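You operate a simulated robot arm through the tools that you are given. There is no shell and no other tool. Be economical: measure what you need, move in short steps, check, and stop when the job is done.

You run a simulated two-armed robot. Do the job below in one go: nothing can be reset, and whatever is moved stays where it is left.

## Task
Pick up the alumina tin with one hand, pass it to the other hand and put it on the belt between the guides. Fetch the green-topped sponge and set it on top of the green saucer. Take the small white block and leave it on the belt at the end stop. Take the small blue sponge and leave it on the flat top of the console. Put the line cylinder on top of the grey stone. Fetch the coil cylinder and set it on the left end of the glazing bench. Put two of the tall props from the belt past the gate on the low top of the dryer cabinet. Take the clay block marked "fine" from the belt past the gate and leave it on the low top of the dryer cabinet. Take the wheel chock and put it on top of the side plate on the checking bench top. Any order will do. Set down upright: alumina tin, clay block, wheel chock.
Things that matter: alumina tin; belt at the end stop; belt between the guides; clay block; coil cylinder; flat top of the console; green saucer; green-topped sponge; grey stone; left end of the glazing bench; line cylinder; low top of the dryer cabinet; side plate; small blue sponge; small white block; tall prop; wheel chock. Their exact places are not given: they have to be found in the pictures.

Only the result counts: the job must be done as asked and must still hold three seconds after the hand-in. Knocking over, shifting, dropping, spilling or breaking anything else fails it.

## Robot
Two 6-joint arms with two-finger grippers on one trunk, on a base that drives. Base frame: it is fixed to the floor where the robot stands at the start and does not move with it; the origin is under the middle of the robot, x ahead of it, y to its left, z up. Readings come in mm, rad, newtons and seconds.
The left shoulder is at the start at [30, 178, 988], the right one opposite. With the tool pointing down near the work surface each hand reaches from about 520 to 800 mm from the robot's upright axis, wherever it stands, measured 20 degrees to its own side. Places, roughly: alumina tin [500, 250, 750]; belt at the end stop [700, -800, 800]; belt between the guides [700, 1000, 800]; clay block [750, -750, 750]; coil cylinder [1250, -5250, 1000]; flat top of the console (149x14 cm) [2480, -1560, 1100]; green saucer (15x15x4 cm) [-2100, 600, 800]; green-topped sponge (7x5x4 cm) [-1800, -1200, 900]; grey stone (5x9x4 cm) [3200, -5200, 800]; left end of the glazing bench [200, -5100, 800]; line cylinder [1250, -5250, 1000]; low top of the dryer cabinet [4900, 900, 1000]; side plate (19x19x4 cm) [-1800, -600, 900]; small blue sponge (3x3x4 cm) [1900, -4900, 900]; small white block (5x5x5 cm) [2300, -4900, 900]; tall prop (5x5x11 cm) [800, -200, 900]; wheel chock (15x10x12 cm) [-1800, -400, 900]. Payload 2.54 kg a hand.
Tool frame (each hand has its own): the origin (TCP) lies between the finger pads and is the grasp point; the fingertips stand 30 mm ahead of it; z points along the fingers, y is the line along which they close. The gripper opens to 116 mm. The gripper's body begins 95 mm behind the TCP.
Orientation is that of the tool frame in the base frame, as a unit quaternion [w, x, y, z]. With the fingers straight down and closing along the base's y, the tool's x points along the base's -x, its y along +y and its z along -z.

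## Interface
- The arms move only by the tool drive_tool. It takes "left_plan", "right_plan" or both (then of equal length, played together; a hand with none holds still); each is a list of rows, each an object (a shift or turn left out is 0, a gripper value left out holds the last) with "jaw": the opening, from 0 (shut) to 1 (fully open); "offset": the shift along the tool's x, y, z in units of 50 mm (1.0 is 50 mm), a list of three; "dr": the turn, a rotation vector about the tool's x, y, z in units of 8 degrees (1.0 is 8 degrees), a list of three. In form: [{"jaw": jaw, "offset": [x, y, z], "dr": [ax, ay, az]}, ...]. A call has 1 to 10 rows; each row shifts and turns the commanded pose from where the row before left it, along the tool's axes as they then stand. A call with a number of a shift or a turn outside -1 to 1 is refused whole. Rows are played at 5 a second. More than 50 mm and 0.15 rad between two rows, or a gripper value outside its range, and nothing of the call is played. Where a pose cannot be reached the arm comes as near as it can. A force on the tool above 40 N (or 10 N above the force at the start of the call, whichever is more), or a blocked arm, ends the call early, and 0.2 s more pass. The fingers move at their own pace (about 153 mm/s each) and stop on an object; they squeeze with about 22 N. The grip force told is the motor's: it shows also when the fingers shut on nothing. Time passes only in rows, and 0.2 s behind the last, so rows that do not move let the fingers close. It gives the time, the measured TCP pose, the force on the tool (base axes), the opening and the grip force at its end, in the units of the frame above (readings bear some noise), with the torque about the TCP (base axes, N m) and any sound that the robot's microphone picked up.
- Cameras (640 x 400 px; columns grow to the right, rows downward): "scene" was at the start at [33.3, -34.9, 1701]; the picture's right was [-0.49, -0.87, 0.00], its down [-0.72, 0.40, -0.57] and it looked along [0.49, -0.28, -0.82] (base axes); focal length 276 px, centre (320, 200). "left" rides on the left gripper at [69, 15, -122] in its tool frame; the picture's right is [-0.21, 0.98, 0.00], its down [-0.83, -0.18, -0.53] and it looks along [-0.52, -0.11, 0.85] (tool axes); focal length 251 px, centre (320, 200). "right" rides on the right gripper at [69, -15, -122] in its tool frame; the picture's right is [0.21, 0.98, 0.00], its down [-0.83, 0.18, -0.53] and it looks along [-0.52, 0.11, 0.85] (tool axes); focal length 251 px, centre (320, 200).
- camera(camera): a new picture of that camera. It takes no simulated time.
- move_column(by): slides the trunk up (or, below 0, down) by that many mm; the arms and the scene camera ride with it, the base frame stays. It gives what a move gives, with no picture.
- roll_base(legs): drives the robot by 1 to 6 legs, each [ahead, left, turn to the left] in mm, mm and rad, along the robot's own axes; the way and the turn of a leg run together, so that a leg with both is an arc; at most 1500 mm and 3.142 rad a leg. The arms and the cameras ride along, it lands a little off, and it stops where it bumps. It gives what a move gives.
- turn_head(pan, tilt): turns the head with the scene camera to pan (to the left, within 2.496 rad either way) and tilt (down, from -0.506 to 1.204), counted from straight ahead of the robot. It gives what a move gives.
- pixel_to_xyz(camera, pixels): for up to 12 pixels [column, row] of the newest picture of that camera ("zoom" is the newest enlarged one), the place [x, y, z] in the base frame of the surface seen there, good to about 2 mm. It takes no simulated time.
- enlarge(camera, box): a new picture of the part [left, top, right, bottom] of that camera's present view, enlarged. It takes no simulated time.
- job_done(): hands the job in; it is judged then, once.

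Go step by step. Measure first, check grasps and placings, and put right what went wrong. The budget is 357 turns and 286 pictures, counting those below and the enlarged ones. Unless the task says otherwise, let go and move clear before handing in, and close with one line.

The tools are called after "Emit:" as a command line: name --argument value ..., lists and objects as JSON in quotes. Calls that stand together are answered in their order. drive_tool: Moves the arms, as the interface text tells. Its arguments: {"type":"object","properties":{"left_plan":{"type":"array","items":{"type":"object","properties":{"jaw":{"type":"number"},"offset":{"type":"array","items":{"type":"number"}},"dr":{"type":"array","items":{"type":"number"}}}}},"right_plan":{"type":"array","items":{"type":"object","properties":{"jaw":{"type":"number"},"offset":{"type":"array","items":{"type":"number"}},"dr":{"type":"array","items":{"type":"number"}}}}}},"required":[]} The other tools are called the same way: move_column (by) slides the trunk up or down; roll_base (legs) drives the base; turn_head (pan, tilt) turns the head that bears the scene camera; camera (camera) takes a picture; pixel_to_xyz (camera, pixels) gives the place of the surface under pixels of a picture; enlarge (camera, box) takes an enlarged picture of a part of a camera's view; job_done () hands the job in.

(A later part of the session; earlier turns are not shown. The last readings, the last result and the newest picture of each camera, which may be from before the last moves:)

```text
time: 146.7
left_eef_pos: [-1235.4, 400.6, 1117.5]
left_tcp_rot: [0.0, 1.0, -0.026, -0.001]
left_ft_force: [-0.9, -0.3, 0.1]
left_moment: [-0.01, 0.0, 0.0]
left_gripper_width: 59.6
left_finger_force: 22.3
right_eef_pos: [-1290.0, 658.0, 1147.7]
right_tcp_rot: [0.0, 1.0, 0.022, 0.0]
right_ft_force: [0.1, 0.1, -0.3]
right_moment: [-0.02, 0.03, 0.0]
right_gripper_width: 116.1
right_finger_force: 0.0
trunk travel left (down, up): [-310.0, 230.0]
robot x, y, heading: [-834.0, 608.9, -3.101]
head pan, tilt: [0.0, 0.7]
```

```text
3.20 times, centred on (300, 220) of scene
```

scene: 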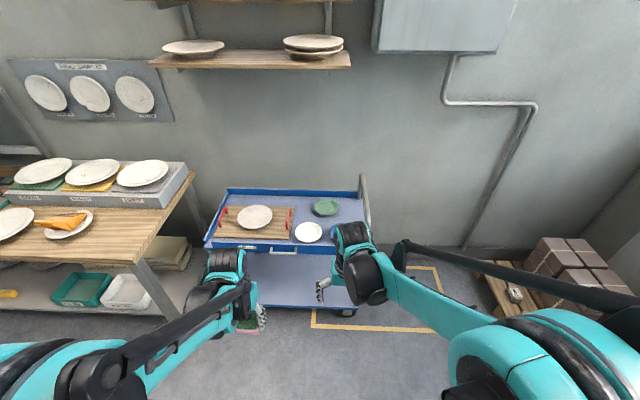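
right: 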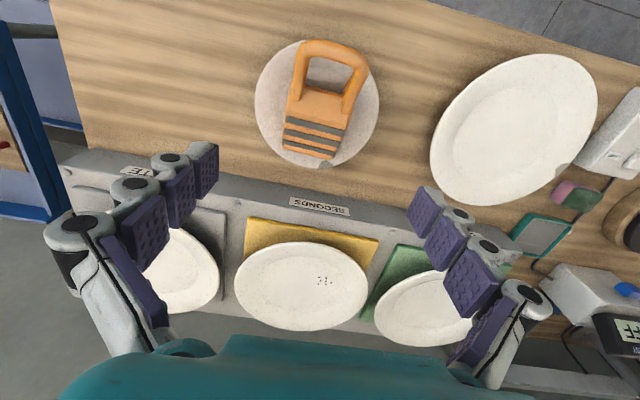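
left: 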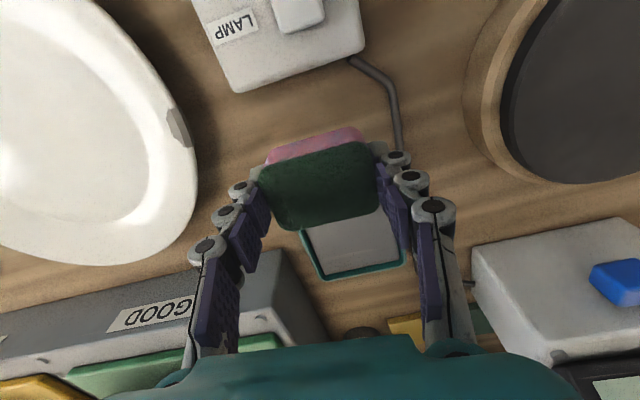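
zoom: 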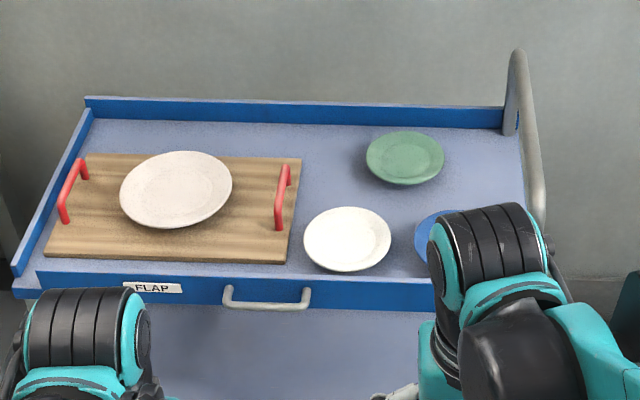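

Green saucer centre ≈(−2088,587), well z 762. Drive in front of the trolley, stopping at x≈−1400.

Emit:
roll_base --legs '[[563, -50, 0], [0, 0, -0.04]]'

Emit:
move_column --by -130

Emit:
drive_tool --left_plan '[{"offset": [-0.8, -0.5, 0.0]}, {"offset": [-0.8, -0.5, 0.0]}, {"offset": [-0.8, -0.5, 0.0]}]'

Emit:
camera --camera "left"

Emit:
turn_head --pan 0.0 --tilt 0.9

Emit:
camera --camera "scene"

```text
time: 150.3
left_eef_pos: [-1801.3, 441.4, 1117.3]
left_tcp_rot: [0.001, 0.999, -0.045, -0.001]
left_ft_force: [1.1, -0.6, 0.7]
left_moment: [-0.03, -0.01, 0.0]
left_gripper_width: 59.4
left_finger_force: 21.6
right_eef_pos: [-1843.9, 701.9, 1147.3]
right_tcp_rot: [0.001, 1.0, 0.003, 0.0]
right_ft_force: [0.6, 0.5, -0.3]
right_moment: [0.0, -0.01, -0.01]
right_gripper_width: 116.1
right_finger_force: 0.1
trunk travel left (down, up): [-310.0, 230.0]
robot x, y, heading: [-1394.0, 635.7, -3.138]
head pan, tilt: [0.0, 0.7]
```

```text
time: 151.9
left_eef_pos: [-1801.2, 440.7, 987.1]
left_tcp_rot: [0.001, 0.999, -0.045, 0.0]
left_ft_force: [0.1, 0.2, 0.0]
left_moment: [0.01, 0.01, -0.01]
left_gripper_width: 59.5
left_finger_force: 21.9
right_eef_pos: [-1845.0, 701.0, 1018.0]
right_tcp_rot: [0.0, 1.0, 0.002, 0.0]
right_ft_force: [0.6, -0.7, -1.1]
right_moment: [0.01, -0.01, -0.01]
right_gripper_width: 115.8
right_finger_force: 0.0
trunk travel left (down, up): [-180.0, 360.0]
robot x, y, heading: [-1393.0, 637.5, -3.137]
head pan, tilt: [0.0, 0.7]
```

```text
time: 152.7
left_eef_pos: [-1915.9, 524.2, 986.2]
left_tcp_rot: [0.001, 0.999, -0.045, 0.001]
left_ft_force: [-0.3, 0.5, 0.1]
left_moment: [-0.02, -0.05, 0.01]
left_gripper_width: 59.5
left_finger_force: 21.5
right_eef_pos: [-1846.2, 701.3, 1016.5]
right_tcp_rot: [0.0, 1.0, 0.002, 0.0]
right_ft_force: [-0.3, 0.7, -0.2]
right_moment: [-0.02, 0.01, 0.02]
right_gripper_width: 116.1
right_finger_force: 0.0
trunk travel left (down, up): [-180.0, 360.0]
robot x, y, heading: [-1393.9, 633.7, -3.133]
head pan, tilt: [0.0, 0.7]
```

```text
206 pictures are left
```

left: 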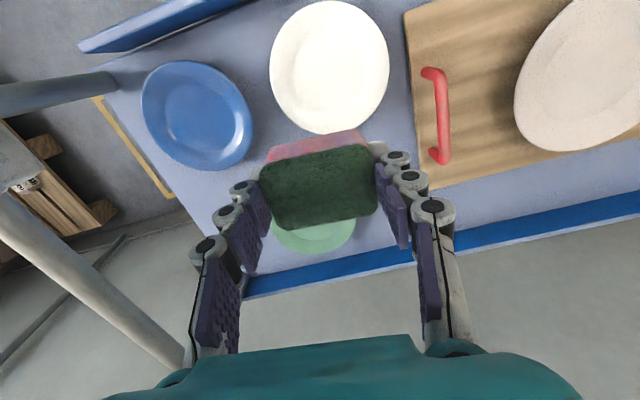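

```text
time: 153.4
left_eef_pos: [-1914.4, 525.5, 987.5]
left_tcp_rot: [0.001, 0.999, -0.045, -0.001]
left_ft_force: [-0.9, 0.1, 0.1]
left_moment: [0.03, 0.01, -0.01]
left_gripper_width: 59.4
left_finger_force: 22.3
right_eef_pos: [-1846.3, 700.8, 1016.0]
right_tcp_rot: [0.0, 1.0, 0.002, 0.0]
right_ft_force: [0.4, 0.1, 0.0]
right_moment: [0.02, 0.0, 0.0]
right_gripper_width: 115.8
right_finger_force: 0.1
trunk travel left (down, up): [-180.0, 360.0]
robot x, y, heading: [-1397.7, 634.9, -3.133]
head pan, tilt: [0.0, 0.901]
```

```text
205 pictures are left
```

scene: 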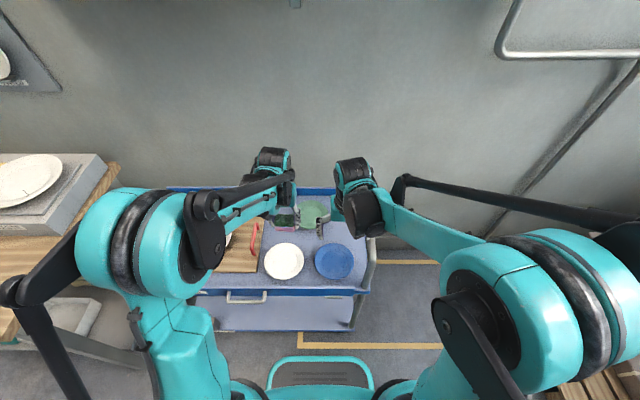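

Measure saucer from this view, then retract the right hand a bit while the left moves over the saucer.

Emit:
pixel_to_xyz --camera "left" --pixels '[[315, 238], [275, 235], [350, 228], [305, 250], [390, 270], [150, 320]]'

Emit:
pixel_to_xyz --camera "scene" --pixels '[[312, 212], [312, 200], [312, 224], [302, 205], [326, 212], [330, 205]]'

Emit:
drive_tool --left_plan '[{"offset": [-0.8, -0.3, 0]}, {"offset": [-0.8, -0.3, 0]}, {"offset": [-0.8, -0.3, 0]}, {"offset": [-0.6, 0, 0]}]' --right_plan '[{"offset": [0.6, -0.3, 0]}, {"offset": [0.6, -0.3, 0]}, {"offset": [0.6, -0.3, 0]}, {"offset": [0, 0, 0]}]'

Emit:
camera --camera "left"

Emit:
camera --camera "scene"

```text
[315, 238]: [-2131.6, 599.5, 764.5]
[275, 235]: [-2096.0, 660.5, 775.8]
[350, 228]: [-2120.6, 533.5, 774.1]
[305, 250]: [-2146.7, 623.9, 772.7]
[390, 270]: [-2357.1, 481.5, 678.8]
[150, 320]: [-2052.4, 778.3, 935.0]
```

```text
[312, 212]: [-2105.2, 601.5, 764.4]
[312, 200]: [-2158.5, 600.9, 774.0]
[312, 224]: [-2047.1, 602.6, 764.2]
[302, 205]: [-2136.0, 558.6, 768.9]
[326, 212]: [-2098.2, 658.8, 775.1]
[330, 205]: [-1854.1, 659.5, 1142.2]
```

```text
time: 154.4
left_eef_pos: [-2059.8, 584.9, 985.8]
left_tcp_rot: [0.0, 0.999, -0.045, 0.0]
left_ft_force: [0.5, -0.3, 0.0]
left_moment: [-0.02, 0.01, -0.01]
left_gripper_width: 59.5
left_finger_force: 21.9
right_eef_pos: [-1755.9, 745.1, 1015.7]
right_tcp_rot: [0.001, 1.0, 0.002, 0.0]
right_ft_force: [-0.4, -0.5, -0.9]
right_moment: [0.01, -0.01, 0.04]
right_gripper_width: 116.2
right_finger_force: 0.0
trunk travel left (down, up): [-180.0, 360.0]
robot x, y, heading: [-1391.8, 635.6, -3.136]
head pan, tilt: [0.0, 0.901]
```

```text
204 pictures are left
```

left: 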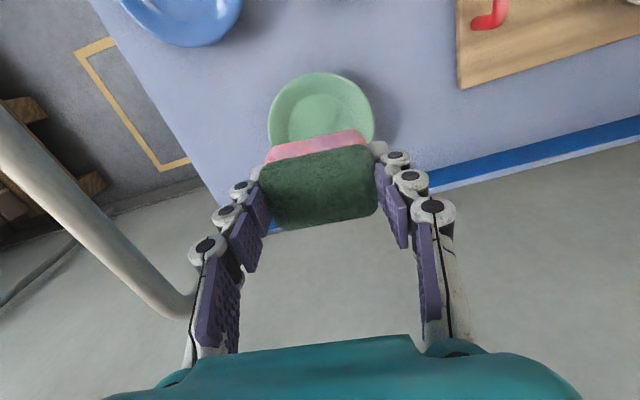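

```text
203 pictures are left
```

scene: 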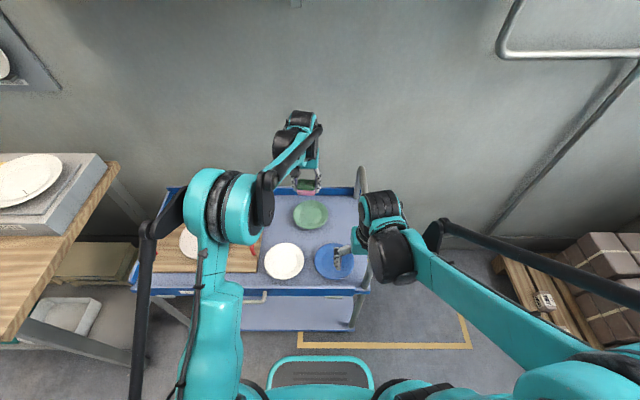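

Emit:
pixel_to_xyz --camera "scene" --pixels '[[294, 214], [328, 214], [311, 202], [311, 228], [311, 214]]'

Emit:
pixel_to_xyz --camera "left" --pixels '[[271, 115], [372, 120], [320, 75], [320, 105], [205, 310]]'

```text
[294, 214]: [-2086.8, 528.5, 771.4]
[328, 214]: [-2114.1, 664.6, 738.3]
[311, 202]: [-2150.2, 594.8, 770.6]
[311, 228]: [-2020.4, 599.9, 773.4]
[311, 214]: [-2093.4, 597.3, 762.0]
```

```text
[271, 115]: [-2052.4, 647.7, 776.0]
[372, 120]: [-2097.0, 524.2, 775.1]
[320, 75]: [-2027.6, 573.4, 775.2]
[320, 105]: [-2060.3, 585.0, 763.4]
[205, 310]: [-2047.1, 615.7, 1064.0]
```

Saucer centre (−2087,594), rim 774, well 762. Descend and release with the sponge about 4 mm above the well so the fingertips don't touch the saucer.

Emit:
drive_tool --left_plan '[{"offset": [-0.55, -0.13, 0.3]}, {"offset": [0, 0, 0.9]}, {"offset": [0, 0, 0.9]}, {"offset": [0, 0, 0.9]}, {"offset": [0, 0, 0.5]}]'

Emit:
camera --camera "left"

```text
time: 155.6
left_eef_pos: [-2087.7, 594.0, 810.4]
left_tcp_rot: [0.001, 0.999, -0.046, 0.0]
left_ft_force: [-0.5, 0.0, -0.4]
left_moment: [0.0, 0.01, -0.01]
left_gripper_width: 59.2
left_finger_force: 22.4
right_eef_pos: [-1755.6, 746.1, 1016.8]
right_tcp_rot: [0.0, 1.0, 0.003, 0.0]
right_ft_force: [0.3, 0.2, 0.2]
right_moment: [0.02, -0.01, 0.01]
right_gripper_width: 116.1
right_finger_force: 0.0
trunk travel left (down, up): [-180.0, 360.0]
robot x, y, heading: [-1393.7, 638.6, -3.136]
head pan, tilt: [0.0, 0.901]
```

```text
202 pictures are left
```

left: 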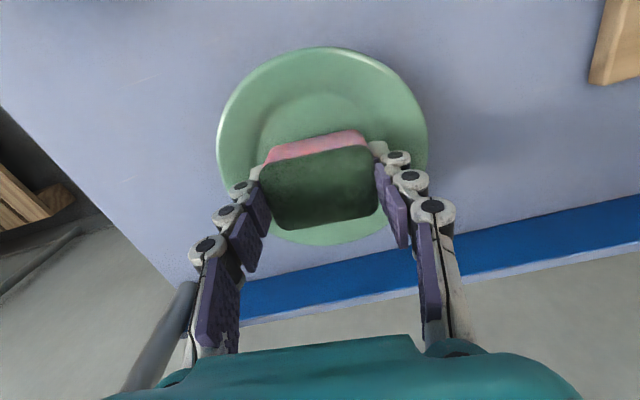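

Emit:
drive_tool --left_plan '[{"offset": [0, 0, 0.12]}, {"offset": [0, 0, 0.08]}, {"jaw": 0.6}, {"jaw": 0.66}, {"jaw": 0.66}, {"offset": [0, 0, -0.4]}, {"offset": [0, 0, -0.8]}, {"offset": [0, 0, -0.9]}, {"offset": [0, 0, -0.9]}]'

Emit:
camera --camera "left"

```text
time: 157.6
left_eef_pos: [-2085.1, 594.5, 952.8]
left_tcp_rot: [0.001, 0.999, -0.046, -0.001]
left_ft_force: [0.1, 0.0, 0.5]
left_moment: [0.01, -0.02, 0.0]
left_gripper_width: 76.3
left_finger_force: 0.1
right_eef_pos: [-1753.7, 746.1, 1016.6]
right_tcp_rot: [0.001, 1.0, 0.003, 0.0]
right_ft_force: [0.1, -0.3, -1.1]
right_moment: [-0.02, 0.0, 0.0]
right_gripper_width: 116.1
right_finger_force: 0.0
trunk travel left (down, up): [-180.0, 360.0]
robot x, y, heading: [-1391.7, 637.6, -3.14]
head pan, tilt: [0.0, 0.901]
```

```text
201 pictures are left
```

left: 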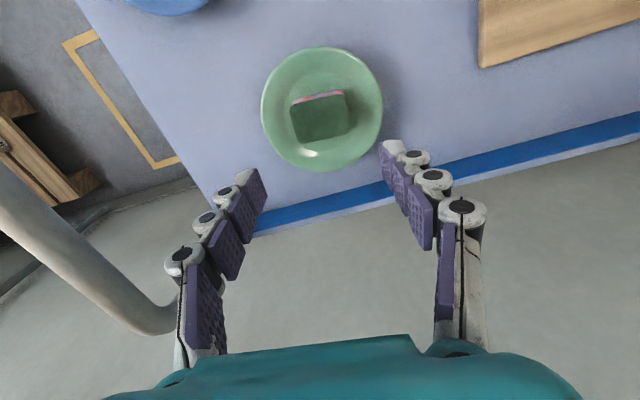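

Sponge rests on the green saucer. Retract and return to the belt: back off, turn round, and stand at about (−50,−297).

Emit:
drive_tool --left_plan '[{"offset": [0, 0, -0.9]}, {"offset": [0, 0, -0.9]}, {"offset": [0.9, 0.1, -0.2]}, {"offset": [0.9, 0.1, -0.2]}, {"offset": [0.9, 0.1, 0]}, {"offset": [0.9, 0.2, 0]}, {"offset": [0.9, 0.2, 0]}, {"offset": [0.9, 0.2, 0], "dr": [0, 0, -0.7], "jaw": 0.8}]'

Emit:
roll_base --legs '[[-700, 0, 0], [0, 0, 3.14], [0, -930, 0]]'

Emit:
turn_head --pan 0.0 --tilt 0.8

Emit:
camera --camera "scene"

```text
time: 159.4
left_eef_pos: [-1821.5, 522.9, 1061.3]
left_tcp_rot: [-0.001, 1.0, 0.004, 0.0]
left_ft_force: [0.8, -0.4, 0.0]
left_moment: [0.03, 0.0, 0.05]
left_gripper_width: 92.8
left_finger_force: 0.2
right_eef_pos: [-1752.9, 746.1, 1018.2]
right_tcp_rot: [0.001, 1.0, 0.002, -0.001]
right_ft_force: [0.8, 0.1, 0.5]
right_moment: [-0.01, 0.06, -0.02]
right_gripper_width: 116.2
right_finger_force: 0.1
trunk travel left (down, up): [-180.0, 360.0]
robot x, y, heading: [-1394.3, 636.3, -3.138]
head pan, tilt: [0.0, 0.901]
```

```text
time: 174.9
left_eef_pos: [-296.9, -183.7, 1061.1]
left_tcp_rot: [0.001, 0.018, 1.0, 0.0]
left_ft_force: [-0.3, 0.3, 0.5]
left_moment: [0.0, -0.01, 0.02]
left_gripper_width: 92.7
left_finger_force: 0.1
right_eef_pos: [-373.9, -402.5, 1017.7]
right_tcp_rot: [0.0, 0.019, 1.0, 0.0]
right_ft_force: [-0.5, -0.4, -0.2]
right_moment: [-0.01, 0.02, -0.02]
right_gripper_width: 116.1
right_finger_force: 0.1
trunk travel left (down, up): [-180.0, 360.0]
robot x, y, heading: [-733.0, -277.8, -0.035]
head pan, tilt: [0.0, 0.901]
```

```text
time: 175.6
left_eef_pos: [-297.1, -184.8, 1060.4]
left_tcp_rot: [0.001, 0.02, 1.0, 0.001]
left_ft_force: [0.9, -0.7, 0.2]
left_moment: [0.01, -0.02, -0.02]
left_gripper_width: 92.9
left_finger_force: 0.0
right_eef_pos: [-375.8, -401.4, 1016.7]
right_tcp_rot: [0.0, 0.019, 1.0, 0.0]
right_ft_force: [0.7, -0.4, -0.3]
right_moment: [-0.04, 0.05, 0.01]
right_gripper_width: 115.9
right_finger_force: 0.0
trunk travel left (down, up): [-180.0, 360.0]
robot x, y, heading: [-733.1, -273.5, -0.038]
head pan, tilt: [0.0, 0.799]
```

```text
200 pictures are left
```

scene: 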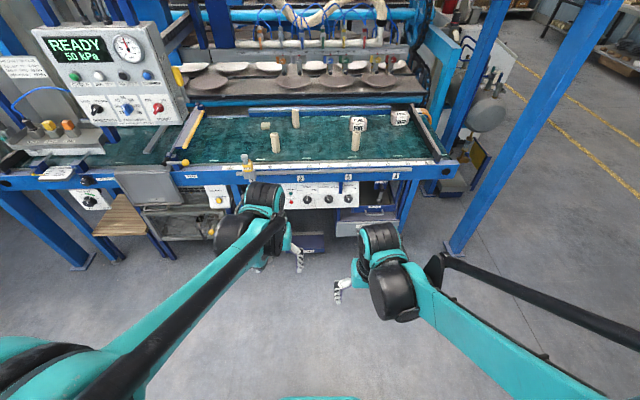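

Drive up to the belt.

Emit:
roll_base --legs '[[0, 0, 0.037], [683, -24, 0]]'

Emit:
camera --camera "left"

Emit:
camera --camera "right"

```text
time: 179.7
left_eef_pos: [376.4, -203.2, 1061.2]
left_tcp_rot: [0.0, 0.007, 1.0, 0.001]
left_ft_force: [0.4, -1.1, -0.6]
left_moment: [-0.01, 0.03, -0.04]
left_gripper_width: 92.7
left_finger_force: 0.1
right_eef_pos: [305.4, -422.3, 1015.9]
right_tcp_rot: [0.001, 0.007, 1.0, 0.0]
right_ft_force: [0.5, -0.3, -0.3]
right_moment: [0.02, 0.03, 0.01]
right_gripper_width: 115.9
right_finger_force: 0.0
trunk travel left (down, up): [-180.0, 360.0]
robot x, y, heading: [-53.6, -304.7, -0.013]
head pan, tilt: [0.0, 0.799]
```

```text
199 pictures are left
```

left: 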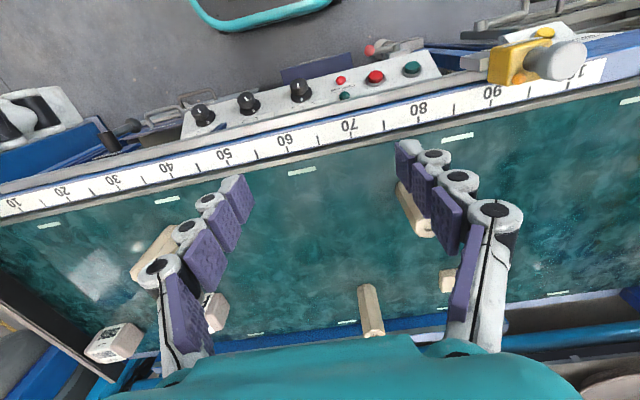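

```text
198 pictures are left
```

right: 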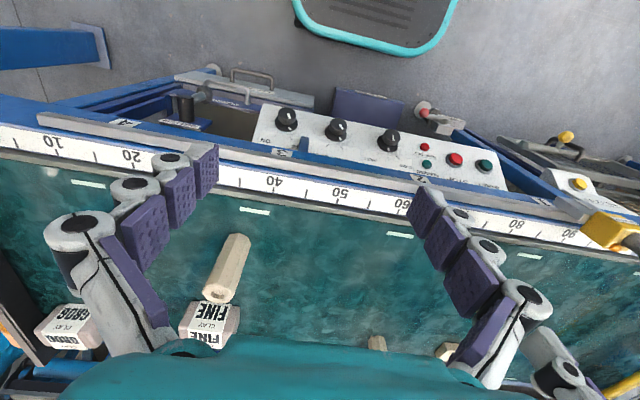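

Move both hands above the two near props.

Emit:
drive_tool --left_plan '[{"offset": [-0.54, 0.37, 0.1]}, {"offset": [-0.54, 0.37, 0.1]}, {"offset": [-0.54, 0.37, 0.1]}, {"offset": [-0.54, 0.37, 0.1]}, {"offset": [-0.54, 0.37, 0.1]}, {"offset": [-0.5, 0.37, 0.1]}]' --right_plan '[{"offset": [-0.78, -0.3, 0]}, {"offset": [-0.78, -0.3, 0]}, {"offset": [-0.78, -0.3, 0]}, {"offset": [-0.78, -0.3, 0]}, {"offset": [-0.78, -0.3, 0]}, {"offset": [-0.78, -0.3, 0]}]'

Emit:
camera --camera "left"

Emit:
camera --camera "right"

```text
time: 181.1
left_eef_pos: [540.0, -93.3, 1029.4]
left_tcp_rot: [0.0, 0.006, 1.0, 0.001]
left_ft_force: [0.2, -0.6, 0.1]
left_moment: [0.03, 0.09, -0.05]
left_gripper_width: 93.0
left_finger_force: 0.1
right_eef_pos: [540.2, -514.5, 1016.6]
right_tcp_rot: [0.0, 0.006, 1.0, 0.0]
right_ft_force: [0.7, -0.2, -0.6]
right_moment: [-0.05, 0.04, 0.0]
right_gripper_width: 115.6
right_finger_force: 0.2
trunk travel left (down, up): [-180.0, 360.0]
robot x, y, heading: [-56.6, -306.0, -0.02]
head pan, tilt: [0.0, 0.799]
```

```text
197 pictures are left
```

left: 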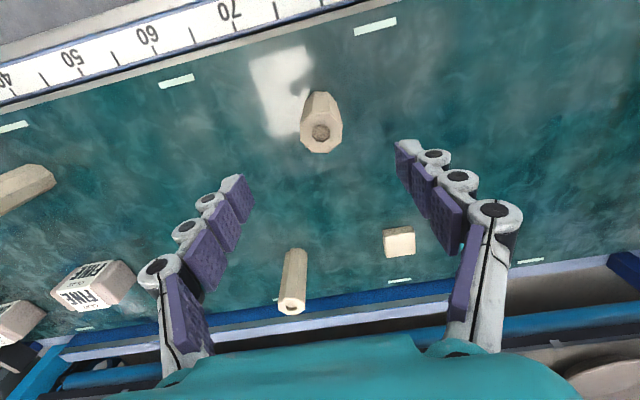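

```text
196 pictures are left
```

right: 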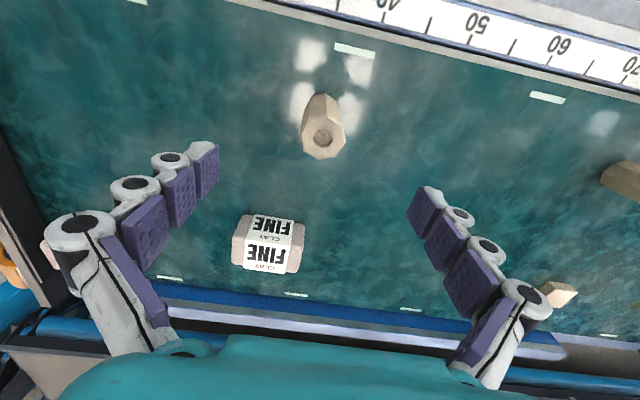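

Emit:
pixel_to_xyz --camera "left" --pixels '[[320, 140], [303, 137], [341, 130], [328, 94], [321, 152], [318, 112]]'

Emit:
pixel_to_xyz --camera "right" --pixels '[[322, 145], [303, 135], [344, 138], [318, 97], [322, 158], [323, 118]]'

```text
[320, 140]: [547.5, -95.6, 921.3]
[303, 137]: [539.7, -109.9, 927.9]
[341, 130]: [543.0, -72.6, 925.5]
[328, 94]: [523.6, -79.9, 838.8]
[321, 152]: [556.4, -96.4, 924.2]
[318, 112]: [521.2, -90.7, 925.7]
```

```text
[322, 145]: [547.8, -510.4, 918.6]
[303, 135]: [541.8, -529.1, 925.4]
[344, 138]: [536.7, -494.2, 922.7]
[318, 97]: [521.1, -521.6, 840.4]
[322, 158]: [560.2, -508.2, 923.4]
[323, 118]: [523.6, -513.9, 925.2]
```

Both centred under the hands. Descend to z≈890, close.

Emit:
drive_tool --left_plan '[{"offset": [0, 0.02, 0.92]}, {"offset": [0, 0, 0.92]}, {"offset": [0, 0, 0.92]}, {"jaw": 0.3}, {"jaw": 0}, {"jaw": 0}, {"jaw": 0}]' --right_plan '[{"offset": [0, 0.05, 0.84]}, {"offset": [0, 0, 0.84]}, {"offset": [0, 0, 0.84]}, {"jaw": 0.3}, {"jaw": 0}, {"jaw": 0}, {"jaw": 0}]'

Emit:
drive_tool --left_plan '[{"offset": [0, 0, -0.5]}, {"offset": [0, 0, -0.8]}, {"offset": [0, 0, -0.8]}, {"offset": [0, 0, -0.8]}]' --right_plan '[{"offset": [0, 0, -0.5]}, {"offset": [0, 0, -0.8]}, {"offset": [0, 0, -0.8]}, {"offset": [0, 0, -0.8]}]'

Emit:
camera --camera "left"

Emit:
camera --camera "right"

```text
time: 182.7
left_eef_pos: [536.1, -92.5, 894.5]
left_tcp_rot: [0.0, 0.006, 1.0, 0.001]
left_ft_force: [-0.2, -0.2, -0.4]
left_moment: [0.01, -0.01, 0.02]
left_gripper_width: 40.5
left_finger_force: 21.7
right_eef_pos: [537.6, -512.4, 890.9]
right_tcp_rot: [0.0, 0.007, 1.0, 0.0]
right_ft_force: [-4.8, 0.4, 3.4]
right_moment: [-0.05, 0.28, -0.09]
right_gripper_width: 41.1
right_finger_force: 22.2
trunk travel left (down, up): [-180.0, 360.0]
robot x, y, heading: [-56.2, -300.1, -0.015]
head pan, tilt: [0.0, 0.799]
```

```text
time: 183.7
left_eef_pos: [537.2, -91.8, 1037.5]
left_tcp_rot: [0.001, 0.006, 1.0, 0.001]
left_ft_force: [-0.4, 0.4, -1.4]
left_moment: [0.0, -0.02, 0.0]
left_gripper_width: 40.6
left_finger_force: 22.0
right_eef_pos: [537.5, -513.9, 1037.1]
right_tcp_rot: [0.001, 0.007, 1.0, 0.0]
right_ft_force: [-0.8, -1.0, -1.9]
right_moment: [0.0, 0.02, -0.01]
right_gripper_width: 40.8
right_finger_force: 22.6
trunk travel left (down, up): [-180.0, 360.0]
robot x, y, heading: [-56.0, -305.5, -0.017]
head pan, tilt: [0.0, 0.799]
```

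```text
195 pictures are left
```

left: 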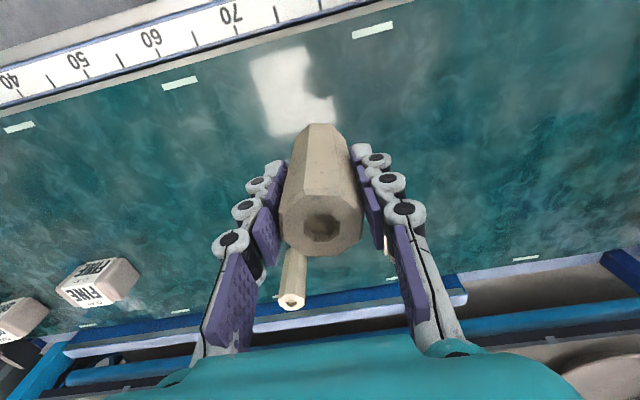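

```text
194 pictures are left
```

right: 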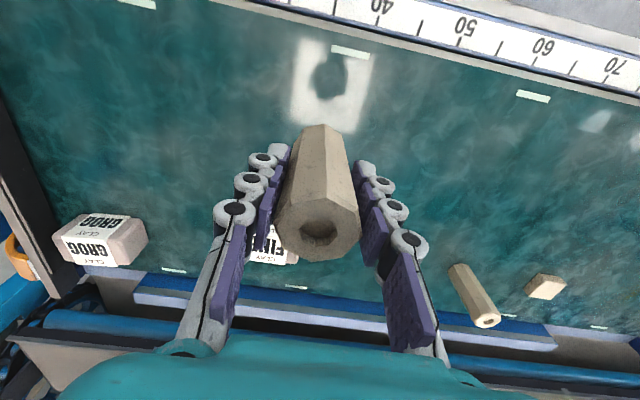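

Both props held. Retract, back off and survey the way toward the dryer.

Emit:
drive_tool --left_plan '[{"offset": [0.9, 0, -0.2]}, {"offset": [0.9, 0, -0.2]}, {"offset": [0.9, 0, -0.2]}, {"offset": [0.5, 0, 0]}]' --right_plan '[{"offset": [0.9, 0.3, -0.2]}, {"offset": [0.9, 0.3, -0.2]}, {"offset": [0.9, 0.3, -0.2]}, {"offset": [0.5, 0, 0]}]'

Emit:
roll_base --legs '[[-450, 0, 0], [0, -1500, 0]]'

Emit:
turn_head --pan 0.0 --tilt 0.35

Emit:
camera --camera "scene"

Emit:
turn_head --pan -0.9 --tilt 0.35

Emit:
camera --camera "scene"

```text
time: 184.7
left_eef_pos: [376.3, -90.6, 1069.4]
left_tcp_rot: [0.001, 0.006, 1.0, 0.0]
left_ft_force: [0.0, 0.5, -2.6]
left_moment: [0.01, 0.0, 0.0]
left_gripper_width: 40.8
left_finger_force: 22.5
right_eef_pos: [378.7, -466.8, 1066.7]
right_tcp_rot: [0.0, 0.007, 1.0, 0.001]
right_ft_force: [0.1, -0.4, -3.0]
right_moment: [0.03, 0.01, -0.02]
right_gripper_width: 40.9
right_finger_force: 21.7
trunk travel left (down, up): [-180.0, 360.0]
robot x, y, heading: [-55.2, -302.7, -0.019]
head pan, tilt: [0.0, 0.799]
```

```text
time: 194.5
left_eef_pos: [-89.2, -1592.0, 1069.1]
left_tcp_rot: [0.001, 0.006, 1.0, 0.001]
left_ft_force: [1.0, -0.1, -1.7]
left_moment: [0.02, -0.02, 0.02]
left_gripper_width: 40.4
left_finger_force: 22.1
right_eef_pos: [-86.8, -1968.5, 1067.7]
right_tcp_rot: [-0.001, 0.006, 1.0, 0.0]
right_ft_force: [0.2, -0.2, -2.0]
right_moment: [0.01, 0.0, 0.02]
right_gripper_width: 41.0
right_finger_force: 21.7
trunk travel left (down, up): [-180.0, 360.0]
robot x, y, heading: [-523.0, -1807.6, -0.012]
head pan, tilt: [0.0, 0.799]
```

```text
time: 195.4
left_eef_pos: [-88.3, -1592.4, 1067.2]
left_tcp_rot: [0.001, 0.005, 1.0, 0.001]
left_ft_force: [-0.3, 0.9, -1.6]
left_moment: [0.0, 0.02, 0.03]
left_gripper_width: 40.2
left_finger_force: 22.0
right_eef_pos: [-85.3, -1967.7, 1066.7]
right_tcp_rot: [0.0, 0.008, 1.0, 0.0]
right_ft_force: [0.9, 0.3, -1.8]
right_moment: [0.01, 0.0, 0.03]
right_gripper_width: 40.8
right_finger_force: 21.5
trunk travel left (down, up): [-180.0, 360.0]
robot x, y, heading: [-519.8, -1807.3, -0.014]
head pan, tilt: [0.0, 0.351]
```

```text
193 pictures are left
```

scene: 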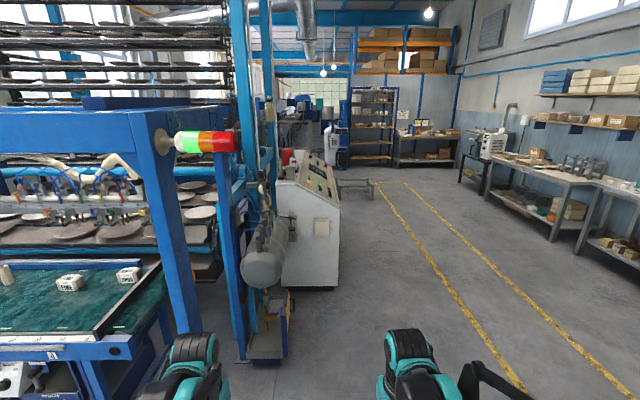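

```text
time: 196.6
left_eef_pos: [-89.9, -1592.4, 1068.6]
left_tcp_rot: [0.001, 0.006, 1.0, 0.001]
left_ft_force: [0.6, 0.0, -1.7]
left_moment: [0.03, -0.04, -0.01]
left_gripper_width: 40.4
left_finger_force: 21.4
right_eef_pos: [-87.1, -1968.6, 1066.8]
right_tcp_rot: [0.0, 0.007, 1.0, 0.0]
right_ft_force: [-0.3, 0.7, -3.5]
right_moment: [0.02, 0.0, 0.0]
right_gripper_width: 41.0
right_finger_force: 22.4
trunk travel left (down, up): [-180.0, 360.0]
robot x, y, heading: [-520.0, -1807.5, -0.013]
head pan, tilt: [-0.901, 0.351]
```

```text
192 pictures are left
```

scene: 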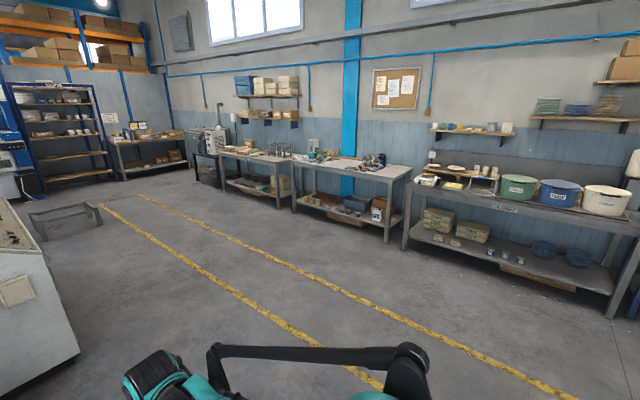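

The aisle between yellow lines is open. Drive down to y≈−2900 and then ahead along it, then look for the dryer.

Emit:
roll_base --legs '[[0, -1100, 0.013], [1500, 0, 0], [1500, 0, 0], [900, 0, 0]]'

Emit:
turn_head --pan 0.9 --tilt 0.3

Emit:
camera --camera "scene"

Emit:
turn_head --pan 0.1 --tilt 0.3

Emit:
camera --camera "scene"

```text
time: 220.3
left_eef_pos: [3757.5, -2706.8, 1068.7]
left_tcp_rot: [-0.001, 0.0, 1.0, 0.0]
left_ft_force: [0.2, -0.4, -0.8]
left_moment: [-0.03, 0.01, -0.02]
left_gripper_width: 39.5
left_finger_force: 22.0
right_eef_pos: [3765.7, -3082.7, 1066.2]
right_tcp_rot: [0.0, 0.0, 1.0, 0.0]
right_ft_force: [0.3, -0.8, -3.1]
right_moment: [-0.02, 0.01, -0.02]
right_gripper_width: 41.2
right_finger_force: 22.2
trunk travel left (down, up): [-180.0, 360.0]
robot x, y, heading: [3328.3, -2926.6, 0.003]
head pan, tilt: [-0.901, 0.351]
```

```text
time: 222.1
left_eef_pos: [3758.4, -2707.0, 1068.9]
left_tcp_rot: [0.001, -0.001, 1.0, 0.001]
left_ft_force: [-0.4, 0.0, -2.1]
left_moment: [0.01, -0.03, 0.02]
left_gripper_width: 39.5
left_finger_force: 22.0
right_eef_pos: [3764.9, -3082.3, 1066.8]
right_tcp_rot: [0.0, 0.0, 1.0, 0.0]
right_ft_force: [0.1, 0.3, -2.6]
right_moment: [-0.02, 0.05, 0.01]
right_gripper_width: 41.1
right_finger_force: 21.8
trunk travel left (down, up): [-180.0, 360.0]
robot x, y, heading: [3328.3, -2927.9, -0.0]
head pan, tilt: [0.901, 0.3]
```

```text
191 pictures are left
```

scene: 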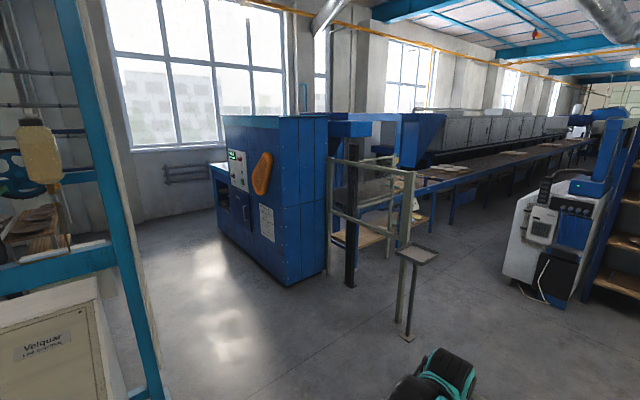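

```text
time: 223.2
left_eef_pos: [3758.6, -2707.1, 1066.9]
left_tcp_rot: [0.002, -0.001, 1.0, 0.001]
left_ft_force: [-0.2, 0.2, -1.4]
left_moment: [-0.03, -0.02, 0.0]
left_gripper_width: 39.9
left_finger_force: 21.8
right_eef_pos: [3765.4, -3082.7, 1067.2]
right_tcp_rot: [-0.001, 0.0, 1.0, 0.0]
right_ft_force: [0.5, 0.0, -2.0]
right_moment: [0.0, 0.03, -0.05]
right_gripper_width: 41.0
right_finger_force: 21.9
trunk travel left (down, up): [-180.0, 360.0]
robot x, y, heading: [3325.1, -2921.8, -0.001]
head pan, tilt: [0.099, 0.3]
```

```text
190 pictures are left
```

scene: 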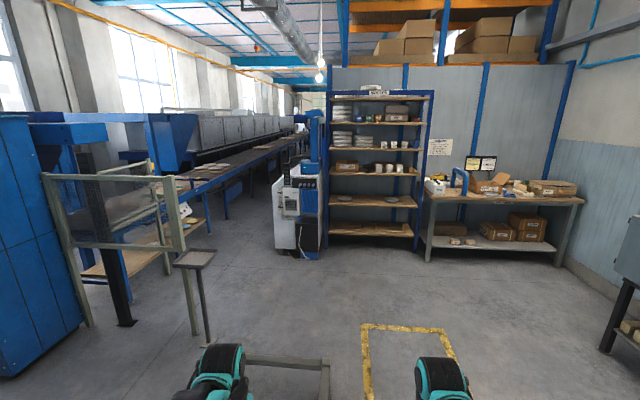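

The blue cabinet at left seems the dryer with a low shelf on its left side. Look again and measure.

Emit:
turn_head --pan 0.9 --tilt 0.3

Emit:
enlarge --camera "scene" --box '[150, 80, 450, 290]'

Emit:
pixel_to_xyz --camera "zoom" --pixels '[[145, 180], [170, 160], [140, 260], [170, 320], [270, 380], [370, 370], [290, 120], [160, 85], [380, 120], [450, 180], [545, 160], [100, 340]]'

```text
time: 224.3
left_eef_pos: [3758.0, -2706.8, 1067.8]
left_tcp_rot: [0.001, -0.001, 1.0, 0.001]
left_ft_force: [0.3, 0.2, -2.5]
left_moment: [0.04, -0.03, 0.02]
left_gripper_width: 39.8
left_finger_force: 21.5
right_eef_pos: [3765.2, -3082.2, 1066.8]
right_tcp_rot: [0.0, 0.0, 1.0, 0.0]
right_ft_force: [0.6, -0.1, -3.0]
right_moment: [-0.02, -0.02, -0.01]
right_gripper_width: 41.3
right_finger_force: 21.9
trunk travel left (down, up): [-180.0, 360.0]
robot x, y, heading: [3323.8, -2921.0, 0.002]
head pan, tilt: [0.901, 0.3]
```

```text
1.90 times, centred on (300, 185) of scene
```

zoom: 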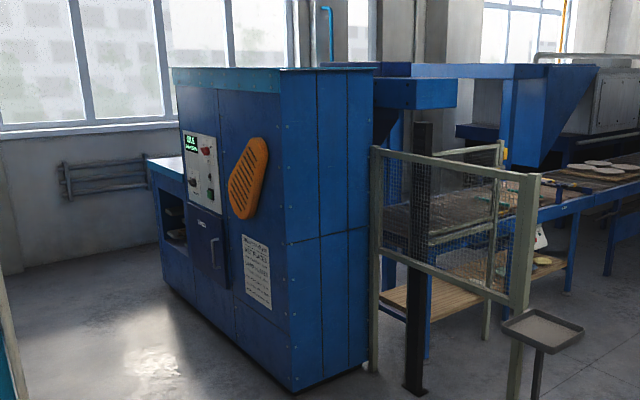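

```text
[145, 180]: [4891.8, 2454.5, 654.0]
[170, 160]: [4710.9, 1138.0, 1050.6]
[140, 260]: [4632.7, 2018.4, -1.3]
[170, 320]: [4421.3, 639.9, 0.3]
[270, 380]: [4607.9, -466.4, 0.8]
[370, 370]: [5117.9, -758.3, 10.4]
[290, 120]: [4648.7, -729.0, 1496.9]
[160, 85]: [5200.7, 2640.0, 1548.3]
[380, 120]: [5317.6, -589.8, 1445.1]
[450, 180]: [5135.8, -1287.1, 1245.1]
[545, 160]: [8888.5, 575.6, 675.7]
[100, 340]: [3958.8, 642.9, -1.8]
```

Low top z≈1050 near (4711,1138). Check the passage north before driving.

Emit:
turn_head --pan 1.5 --tilt 0.5

Emit:
camera --camera "scene"

Emit:
pixel_to_xyz --camera "scene" --pixels '[[120, 300], [200, 300], [280, 250], [330, 330], [400, 250], [450, 330], [500, 230], [60, 380], [560, 300], [330, 230]]'

```text
time: 225.3
left_eef_pos: [3758.2, -2706.9, 1067.6]
left_tcp_rot: [0.001, 0.0, 1.0, 0.001]
left_ft_force: [0.2, -0.5, -3.2]
left_moment: [0.0, 0.0, 0.01]
left_gripper_width: 39.6
left_finger_force: 21.5
right_eef_pos: [3765.4, -3082.2, 1067.5]
right_tcp_rot: [0.0, 0.0, 1.0, 0.0]
right_ft_force: [1.0, 0.0, -1.6]
right_moment: [0.01, 0.02, -0.02]
right_gripper_width: 40.9
right_finger_force: 22.0
trunk travel left (down, up): [-180.0, 360.0]
robot x, y, heading: [3327.6, -2929.2, -0.002]
head pan, tilt: [1.499, 0.499]
```

```text
188 pictures are left
```

scene: 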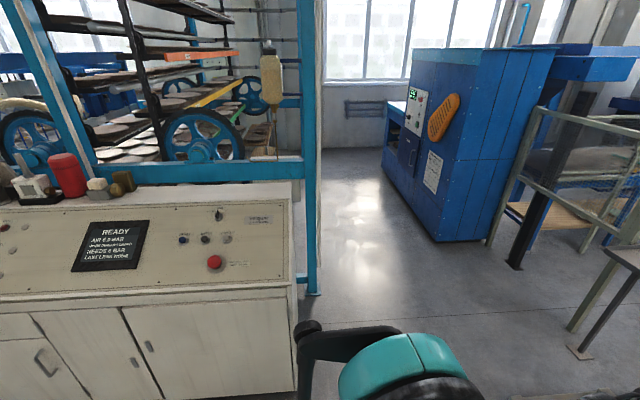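

```text
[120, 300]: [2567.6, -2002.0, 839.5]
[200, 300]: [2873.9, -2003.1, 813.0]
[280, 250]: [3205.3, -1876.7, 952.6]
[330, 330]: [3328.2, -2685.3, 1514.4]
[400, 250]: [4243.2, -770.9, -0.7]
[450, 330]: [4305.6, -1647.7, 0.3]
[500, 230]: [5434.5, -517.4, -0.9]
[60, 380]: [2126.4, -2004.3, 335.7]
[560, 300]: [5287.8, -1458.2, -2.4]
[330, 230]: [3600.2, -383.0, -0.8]
```

There's a low frame just ahead; look down at it before moving.

Emit:
turn_head --pan 0.4 --tilt 0.75

Emit:
camera --camera "scene"

Emit:
pixel_to_xyz --camera "scene" --pixels '[[320, 260], [400, 215], [430, 280], [300, 330], [250, 250], [130, 230], [180, 100], [260, 130], [460, 250]]'

```text
time: 226.7
left_eef_pos: [3758.6, -2706.0, 1068.4]
left_tcp_rot: [0.0, -0.001, 1.0, 0.001]
left_ft_force: [-0.2, -0.7, -2.3]
left_moment: [0.02, 0.0, 0.0]
left_gripper_width: 39.8
left_finger_force: 22.2
right_eef_pos: [3764.4, -3082.4, 1066.6]
right_tcp_rot: [0.0, 0.0, 1.0, -0.001]
right_ft_force: [-1.1, 0.0, -2.5]
right_moment: [0.02, 0.01, 0.02]
right_gripper_width: 41.1
right_finger_force: 22.2
trunk travel left (down, up): [-180.0, 360.0]
robot x, y, heading: [3327.4, -2923.2, -0.003]
head pan, tilt: [0.4, 0.75]
```

```text
187 pictures are left
```

scene: 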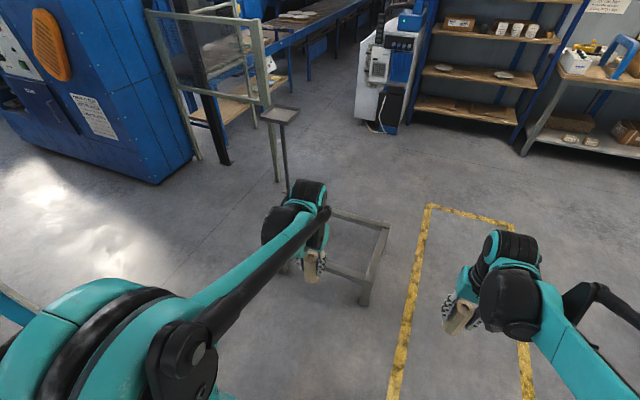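

```text
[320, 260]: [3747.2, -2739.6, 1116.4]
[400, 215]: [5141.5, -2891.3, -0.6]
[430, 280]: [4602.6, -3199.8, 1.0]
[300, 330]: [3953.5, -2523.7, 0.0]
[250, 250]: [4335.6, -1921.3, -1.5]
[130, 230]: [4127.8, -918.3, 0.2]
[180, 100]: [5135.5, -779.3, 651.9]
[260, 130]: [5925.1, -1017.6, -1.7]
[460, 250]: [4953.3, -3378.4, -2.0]
```

Emit:
pixel_to_xyz --camera "scene" --pixels '[[388, 228], [365, 298], [345, 275], [335, 212], [285, 190], [281, 270], [275, 115]]'

```text
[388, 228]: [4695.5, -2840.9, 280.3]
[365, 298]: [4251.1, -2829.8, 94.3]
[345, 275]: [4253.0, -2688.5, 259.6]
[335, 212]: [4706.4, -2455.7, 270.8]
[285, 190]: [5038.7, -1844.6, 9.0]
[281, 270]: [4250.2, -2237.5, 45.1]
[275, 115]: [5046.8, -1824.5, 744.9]
```

Frame is at x≥4250, so lane x≈3800 is clear. Drive 480 ahead, then 3750 mm left.

Emit:
roll_base --legs '[[480, 0, 0], [0, 1500, 0], [0, 1500, 0], [0, 700, 0]]'

Emit:
turn_head --pan 0.0 --tilt 0.6

Emit:
camera --camera "scene"

```text
time: 247.1
left_eef_pos: [4282.6, 1008.8, 1067.5]
left_tcp_rot: [0.001, 0.009, 1.0, 0.0]
left_ft_force: [0.4, -0.5, -2.2]
left_moment: [-0.03, 0.0, 0.03]
left_gripper_width: 38.0
left_finger_force: 22.2
right_eef_pos: [4282.2, 633.7, 1067.1]
right_tcp_rot: [-0.001, 0.01, 1.0, -0.001]
right_ft_force: [-0.4, 0.6, -2.4]
right_moment: [-0.04, 0.0, -0.02]
right_gripper_width: 40.9
right_finger_force: 22.3
trunk travel left (down, up): [-180.0, 360.0]
robot x, y, heading: [3850.7, 796.0, -0.021]
head pan, tilt: [0.4, 0.75]
```

```text
time: 247.9
left_eef_pos: [4281.1, 1008.1, 1067.9]
left_tcp_rot: [0.002, 0.008, 1.0, 0.001]
left_ft_force: [-0.6, 0.4, -2.9]
left_moment: [0.01, 0.02, -0.02]
left_gripper_width: 38.2
left_finger_force: 21.9
right_eef_pos: [4281.6, 632.2, 1067.4]
right_tcp_rot: [0.001, 0.009, 1.0, 0.0]
right_ft_force: [-0.5, -0.4, -1.9]
right_moment: [-0.05, 0.02, 0.0]
right_gripper_width: 40.8
right_finger_force: 22.3
trunk travel left (down, up): [-180.0, 360.0]
robot x, y, heading: [3850.6, 793.2, -0.017]
head pan, tilt: [0.0, 0.6]
```

```text
186 pictures are left
```

scene: 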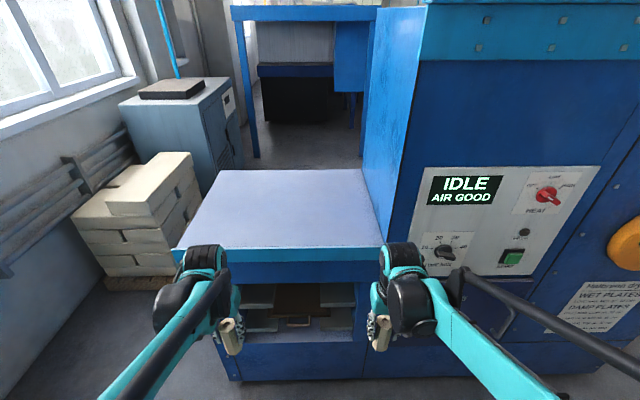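

The low top is at (285,210). Measure its extent and check the props in hand.

Emit:
pixel_to_xyz --camera "scene" --pixels '[[285, 210], [215, 175], [365, 178], [185, 240], [375, 240], [280, 243], [385, 180], [280, 172]]'

Emit:
enlarge --camera "scene" --box '[140, 220, 460, 380]'

Emit:
camera --camera "left"

```text
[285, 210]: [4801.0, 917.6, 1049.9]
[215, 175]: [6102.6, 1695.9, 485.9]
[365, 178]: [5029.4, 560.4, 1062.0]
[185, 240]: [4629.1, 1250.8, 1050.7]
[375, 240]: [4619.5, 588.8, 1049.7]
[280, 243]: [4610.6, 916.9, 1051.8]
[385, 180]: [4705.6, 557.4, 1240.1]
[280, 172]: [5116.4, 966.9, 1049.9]
```

```text
2.00 times, centred on (300, 300) of scene
```

zoom: 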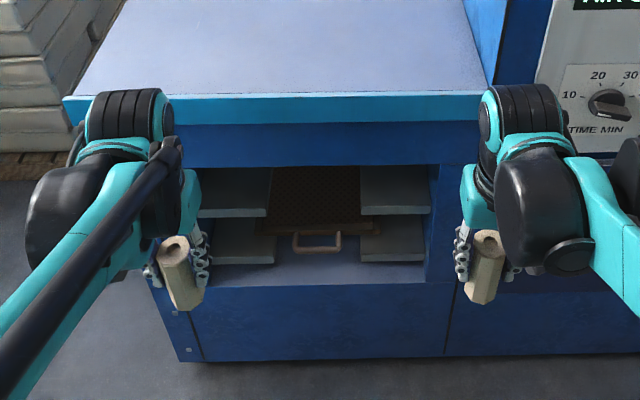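

```text
184 pictures are left
```

left: 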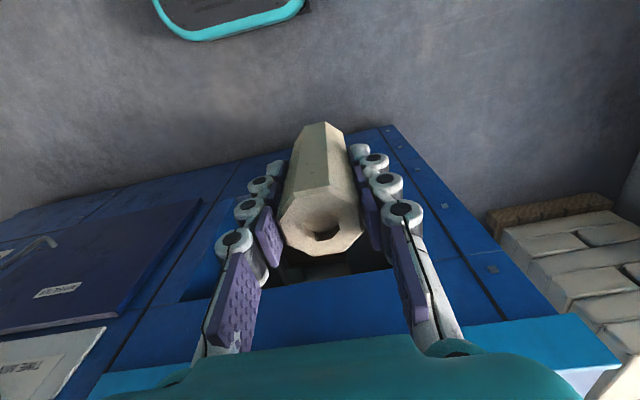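

Low top spans x 4620–5116, y 560–1250, z 1050. Raise 150 mm, drive in with a 110 mm shift left.

Emit:
move_column --by 150

Emit:
roll_base --legs '[[0, 0, 0.019], [290, 105, 0]]'

Emit:
drive_tool --left_plan '[{"offset": [-0.9, 0, 0]}, {"offset": [-0.9, 0, 0]}, {"offset": [-0.9, 0, 0]}]' --right_plan '[{"offset": [-0.9, 0, 0]}, {"offset": [-0.9, 0, 0]}, {"offset": [-0.9, 0, 0]}]'

Emit:
camera --camera "scene"

```text
time: 249.7
left_eef_pos: [4281.9, 1008.1, 1217.4]
left_tcp_rot: [0.002, 0.009, 1.0, 0.001]
left_ft_force: [-0.1, 0.0, -1.5]
left_moment: [-0.01, -0.02, -0.01]
left_gripper_width: 38.2
left_finger_force: 22.5
right_eef_pos: [4282.4, 631.7, 1217.0]
right_tcp_rot: [0.0, 0.01, 1.0, 0.001]
right_ft_force: [-0.6, -0.5, -1.9]
right_moment: [0.0, 0.0, 0.0]
right_gripper_width: 40.7
right_finger_force: 22.1
trunk travel left (down, up): [-330.0, 210.0]
robot x, y, heading: [3852.5, 794.3, -0.021]
head pan, tilt: [0.0, 0.6]
```

```text
time: 252.1
left_eef_pos: [4566.7, 1121.3, 1218.0]
left_tcp_rot: [0.0, -0.002, 1.0, 0.001]
left_ft_force: [0.3, -0.3, -2.2]
left_moment: [0.0, 0.0, 0.01]
left_gripper_width: 38.3
left_finger_force: 21.9
right_eef_pos: [4574.0, 744.0, 1217.3]
right_tcp_rot: [0.0, 0.0, 1.0, 0.0]
right_ft_force: [0.9, 0.1, -2.0]
right_moment: [0.03, 0.01, 0.01]
right_gripper_width: 40.9
right_finger_force: 22.5
trunk travel left (down, up): [-330.0, 210.0]
robot x, y, heading: [4138.4, 899.8, -0.0]
head pan, tilt: [0.0, 0.6]
```

```text
time: 252.9
left_eef_pos: [4704.2, 1119.5, 1218.6]
left_tcp_rot: [0.0, -0.002, 1.0, 0.001]
left_ft_force: [0.3, 0.1, -1.9]
left_moment: [0.0, 0.05, -0.02]
left_gripper_width: 38.2
left_finger_force: 21.8
right_eef_pos: [4714.3, 746.5, 1214.3]
right_tcp_rot: [-0.003, 0.0, 1.0, -0.001]
right_ft_force: [1.1, -0.3, -2.0]
right_moment: [-0.03, 0.08, 0.01]
right_gripper_width: 40.8
right_finger_force: 21.9
trunk travel left (down, up): [-330.0, 210.0]
robot x, y, heading: [4131.1, 897.2, 0.003]
head pan, tilt: [0.0, 0.6]
```

```text
183 pictures are left
```

scene: 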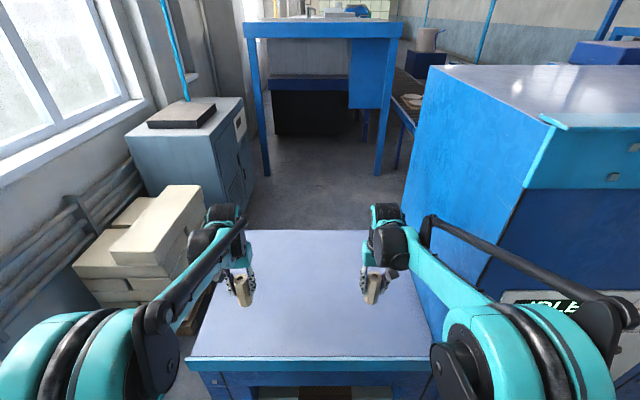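

Check the right elbow's distance from the tall cabinet.

Emit:
pixel_to_xyz --camera "scene" --pixels '[[620, 312], [560, 280], [430, 225], [510, 250], [560, 300], [590, 350], [430, 290], [610, 280]]'

```text
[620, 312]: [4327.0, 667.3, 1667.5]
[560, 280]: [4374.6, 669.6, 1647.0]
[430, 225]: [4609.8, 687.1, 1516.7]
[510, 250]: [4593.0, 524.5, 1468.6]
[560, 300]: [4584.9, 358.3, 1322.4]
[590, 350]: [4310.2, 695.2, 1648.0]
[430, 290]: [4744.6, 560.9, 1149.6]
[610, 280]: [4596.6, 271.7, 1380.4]
```

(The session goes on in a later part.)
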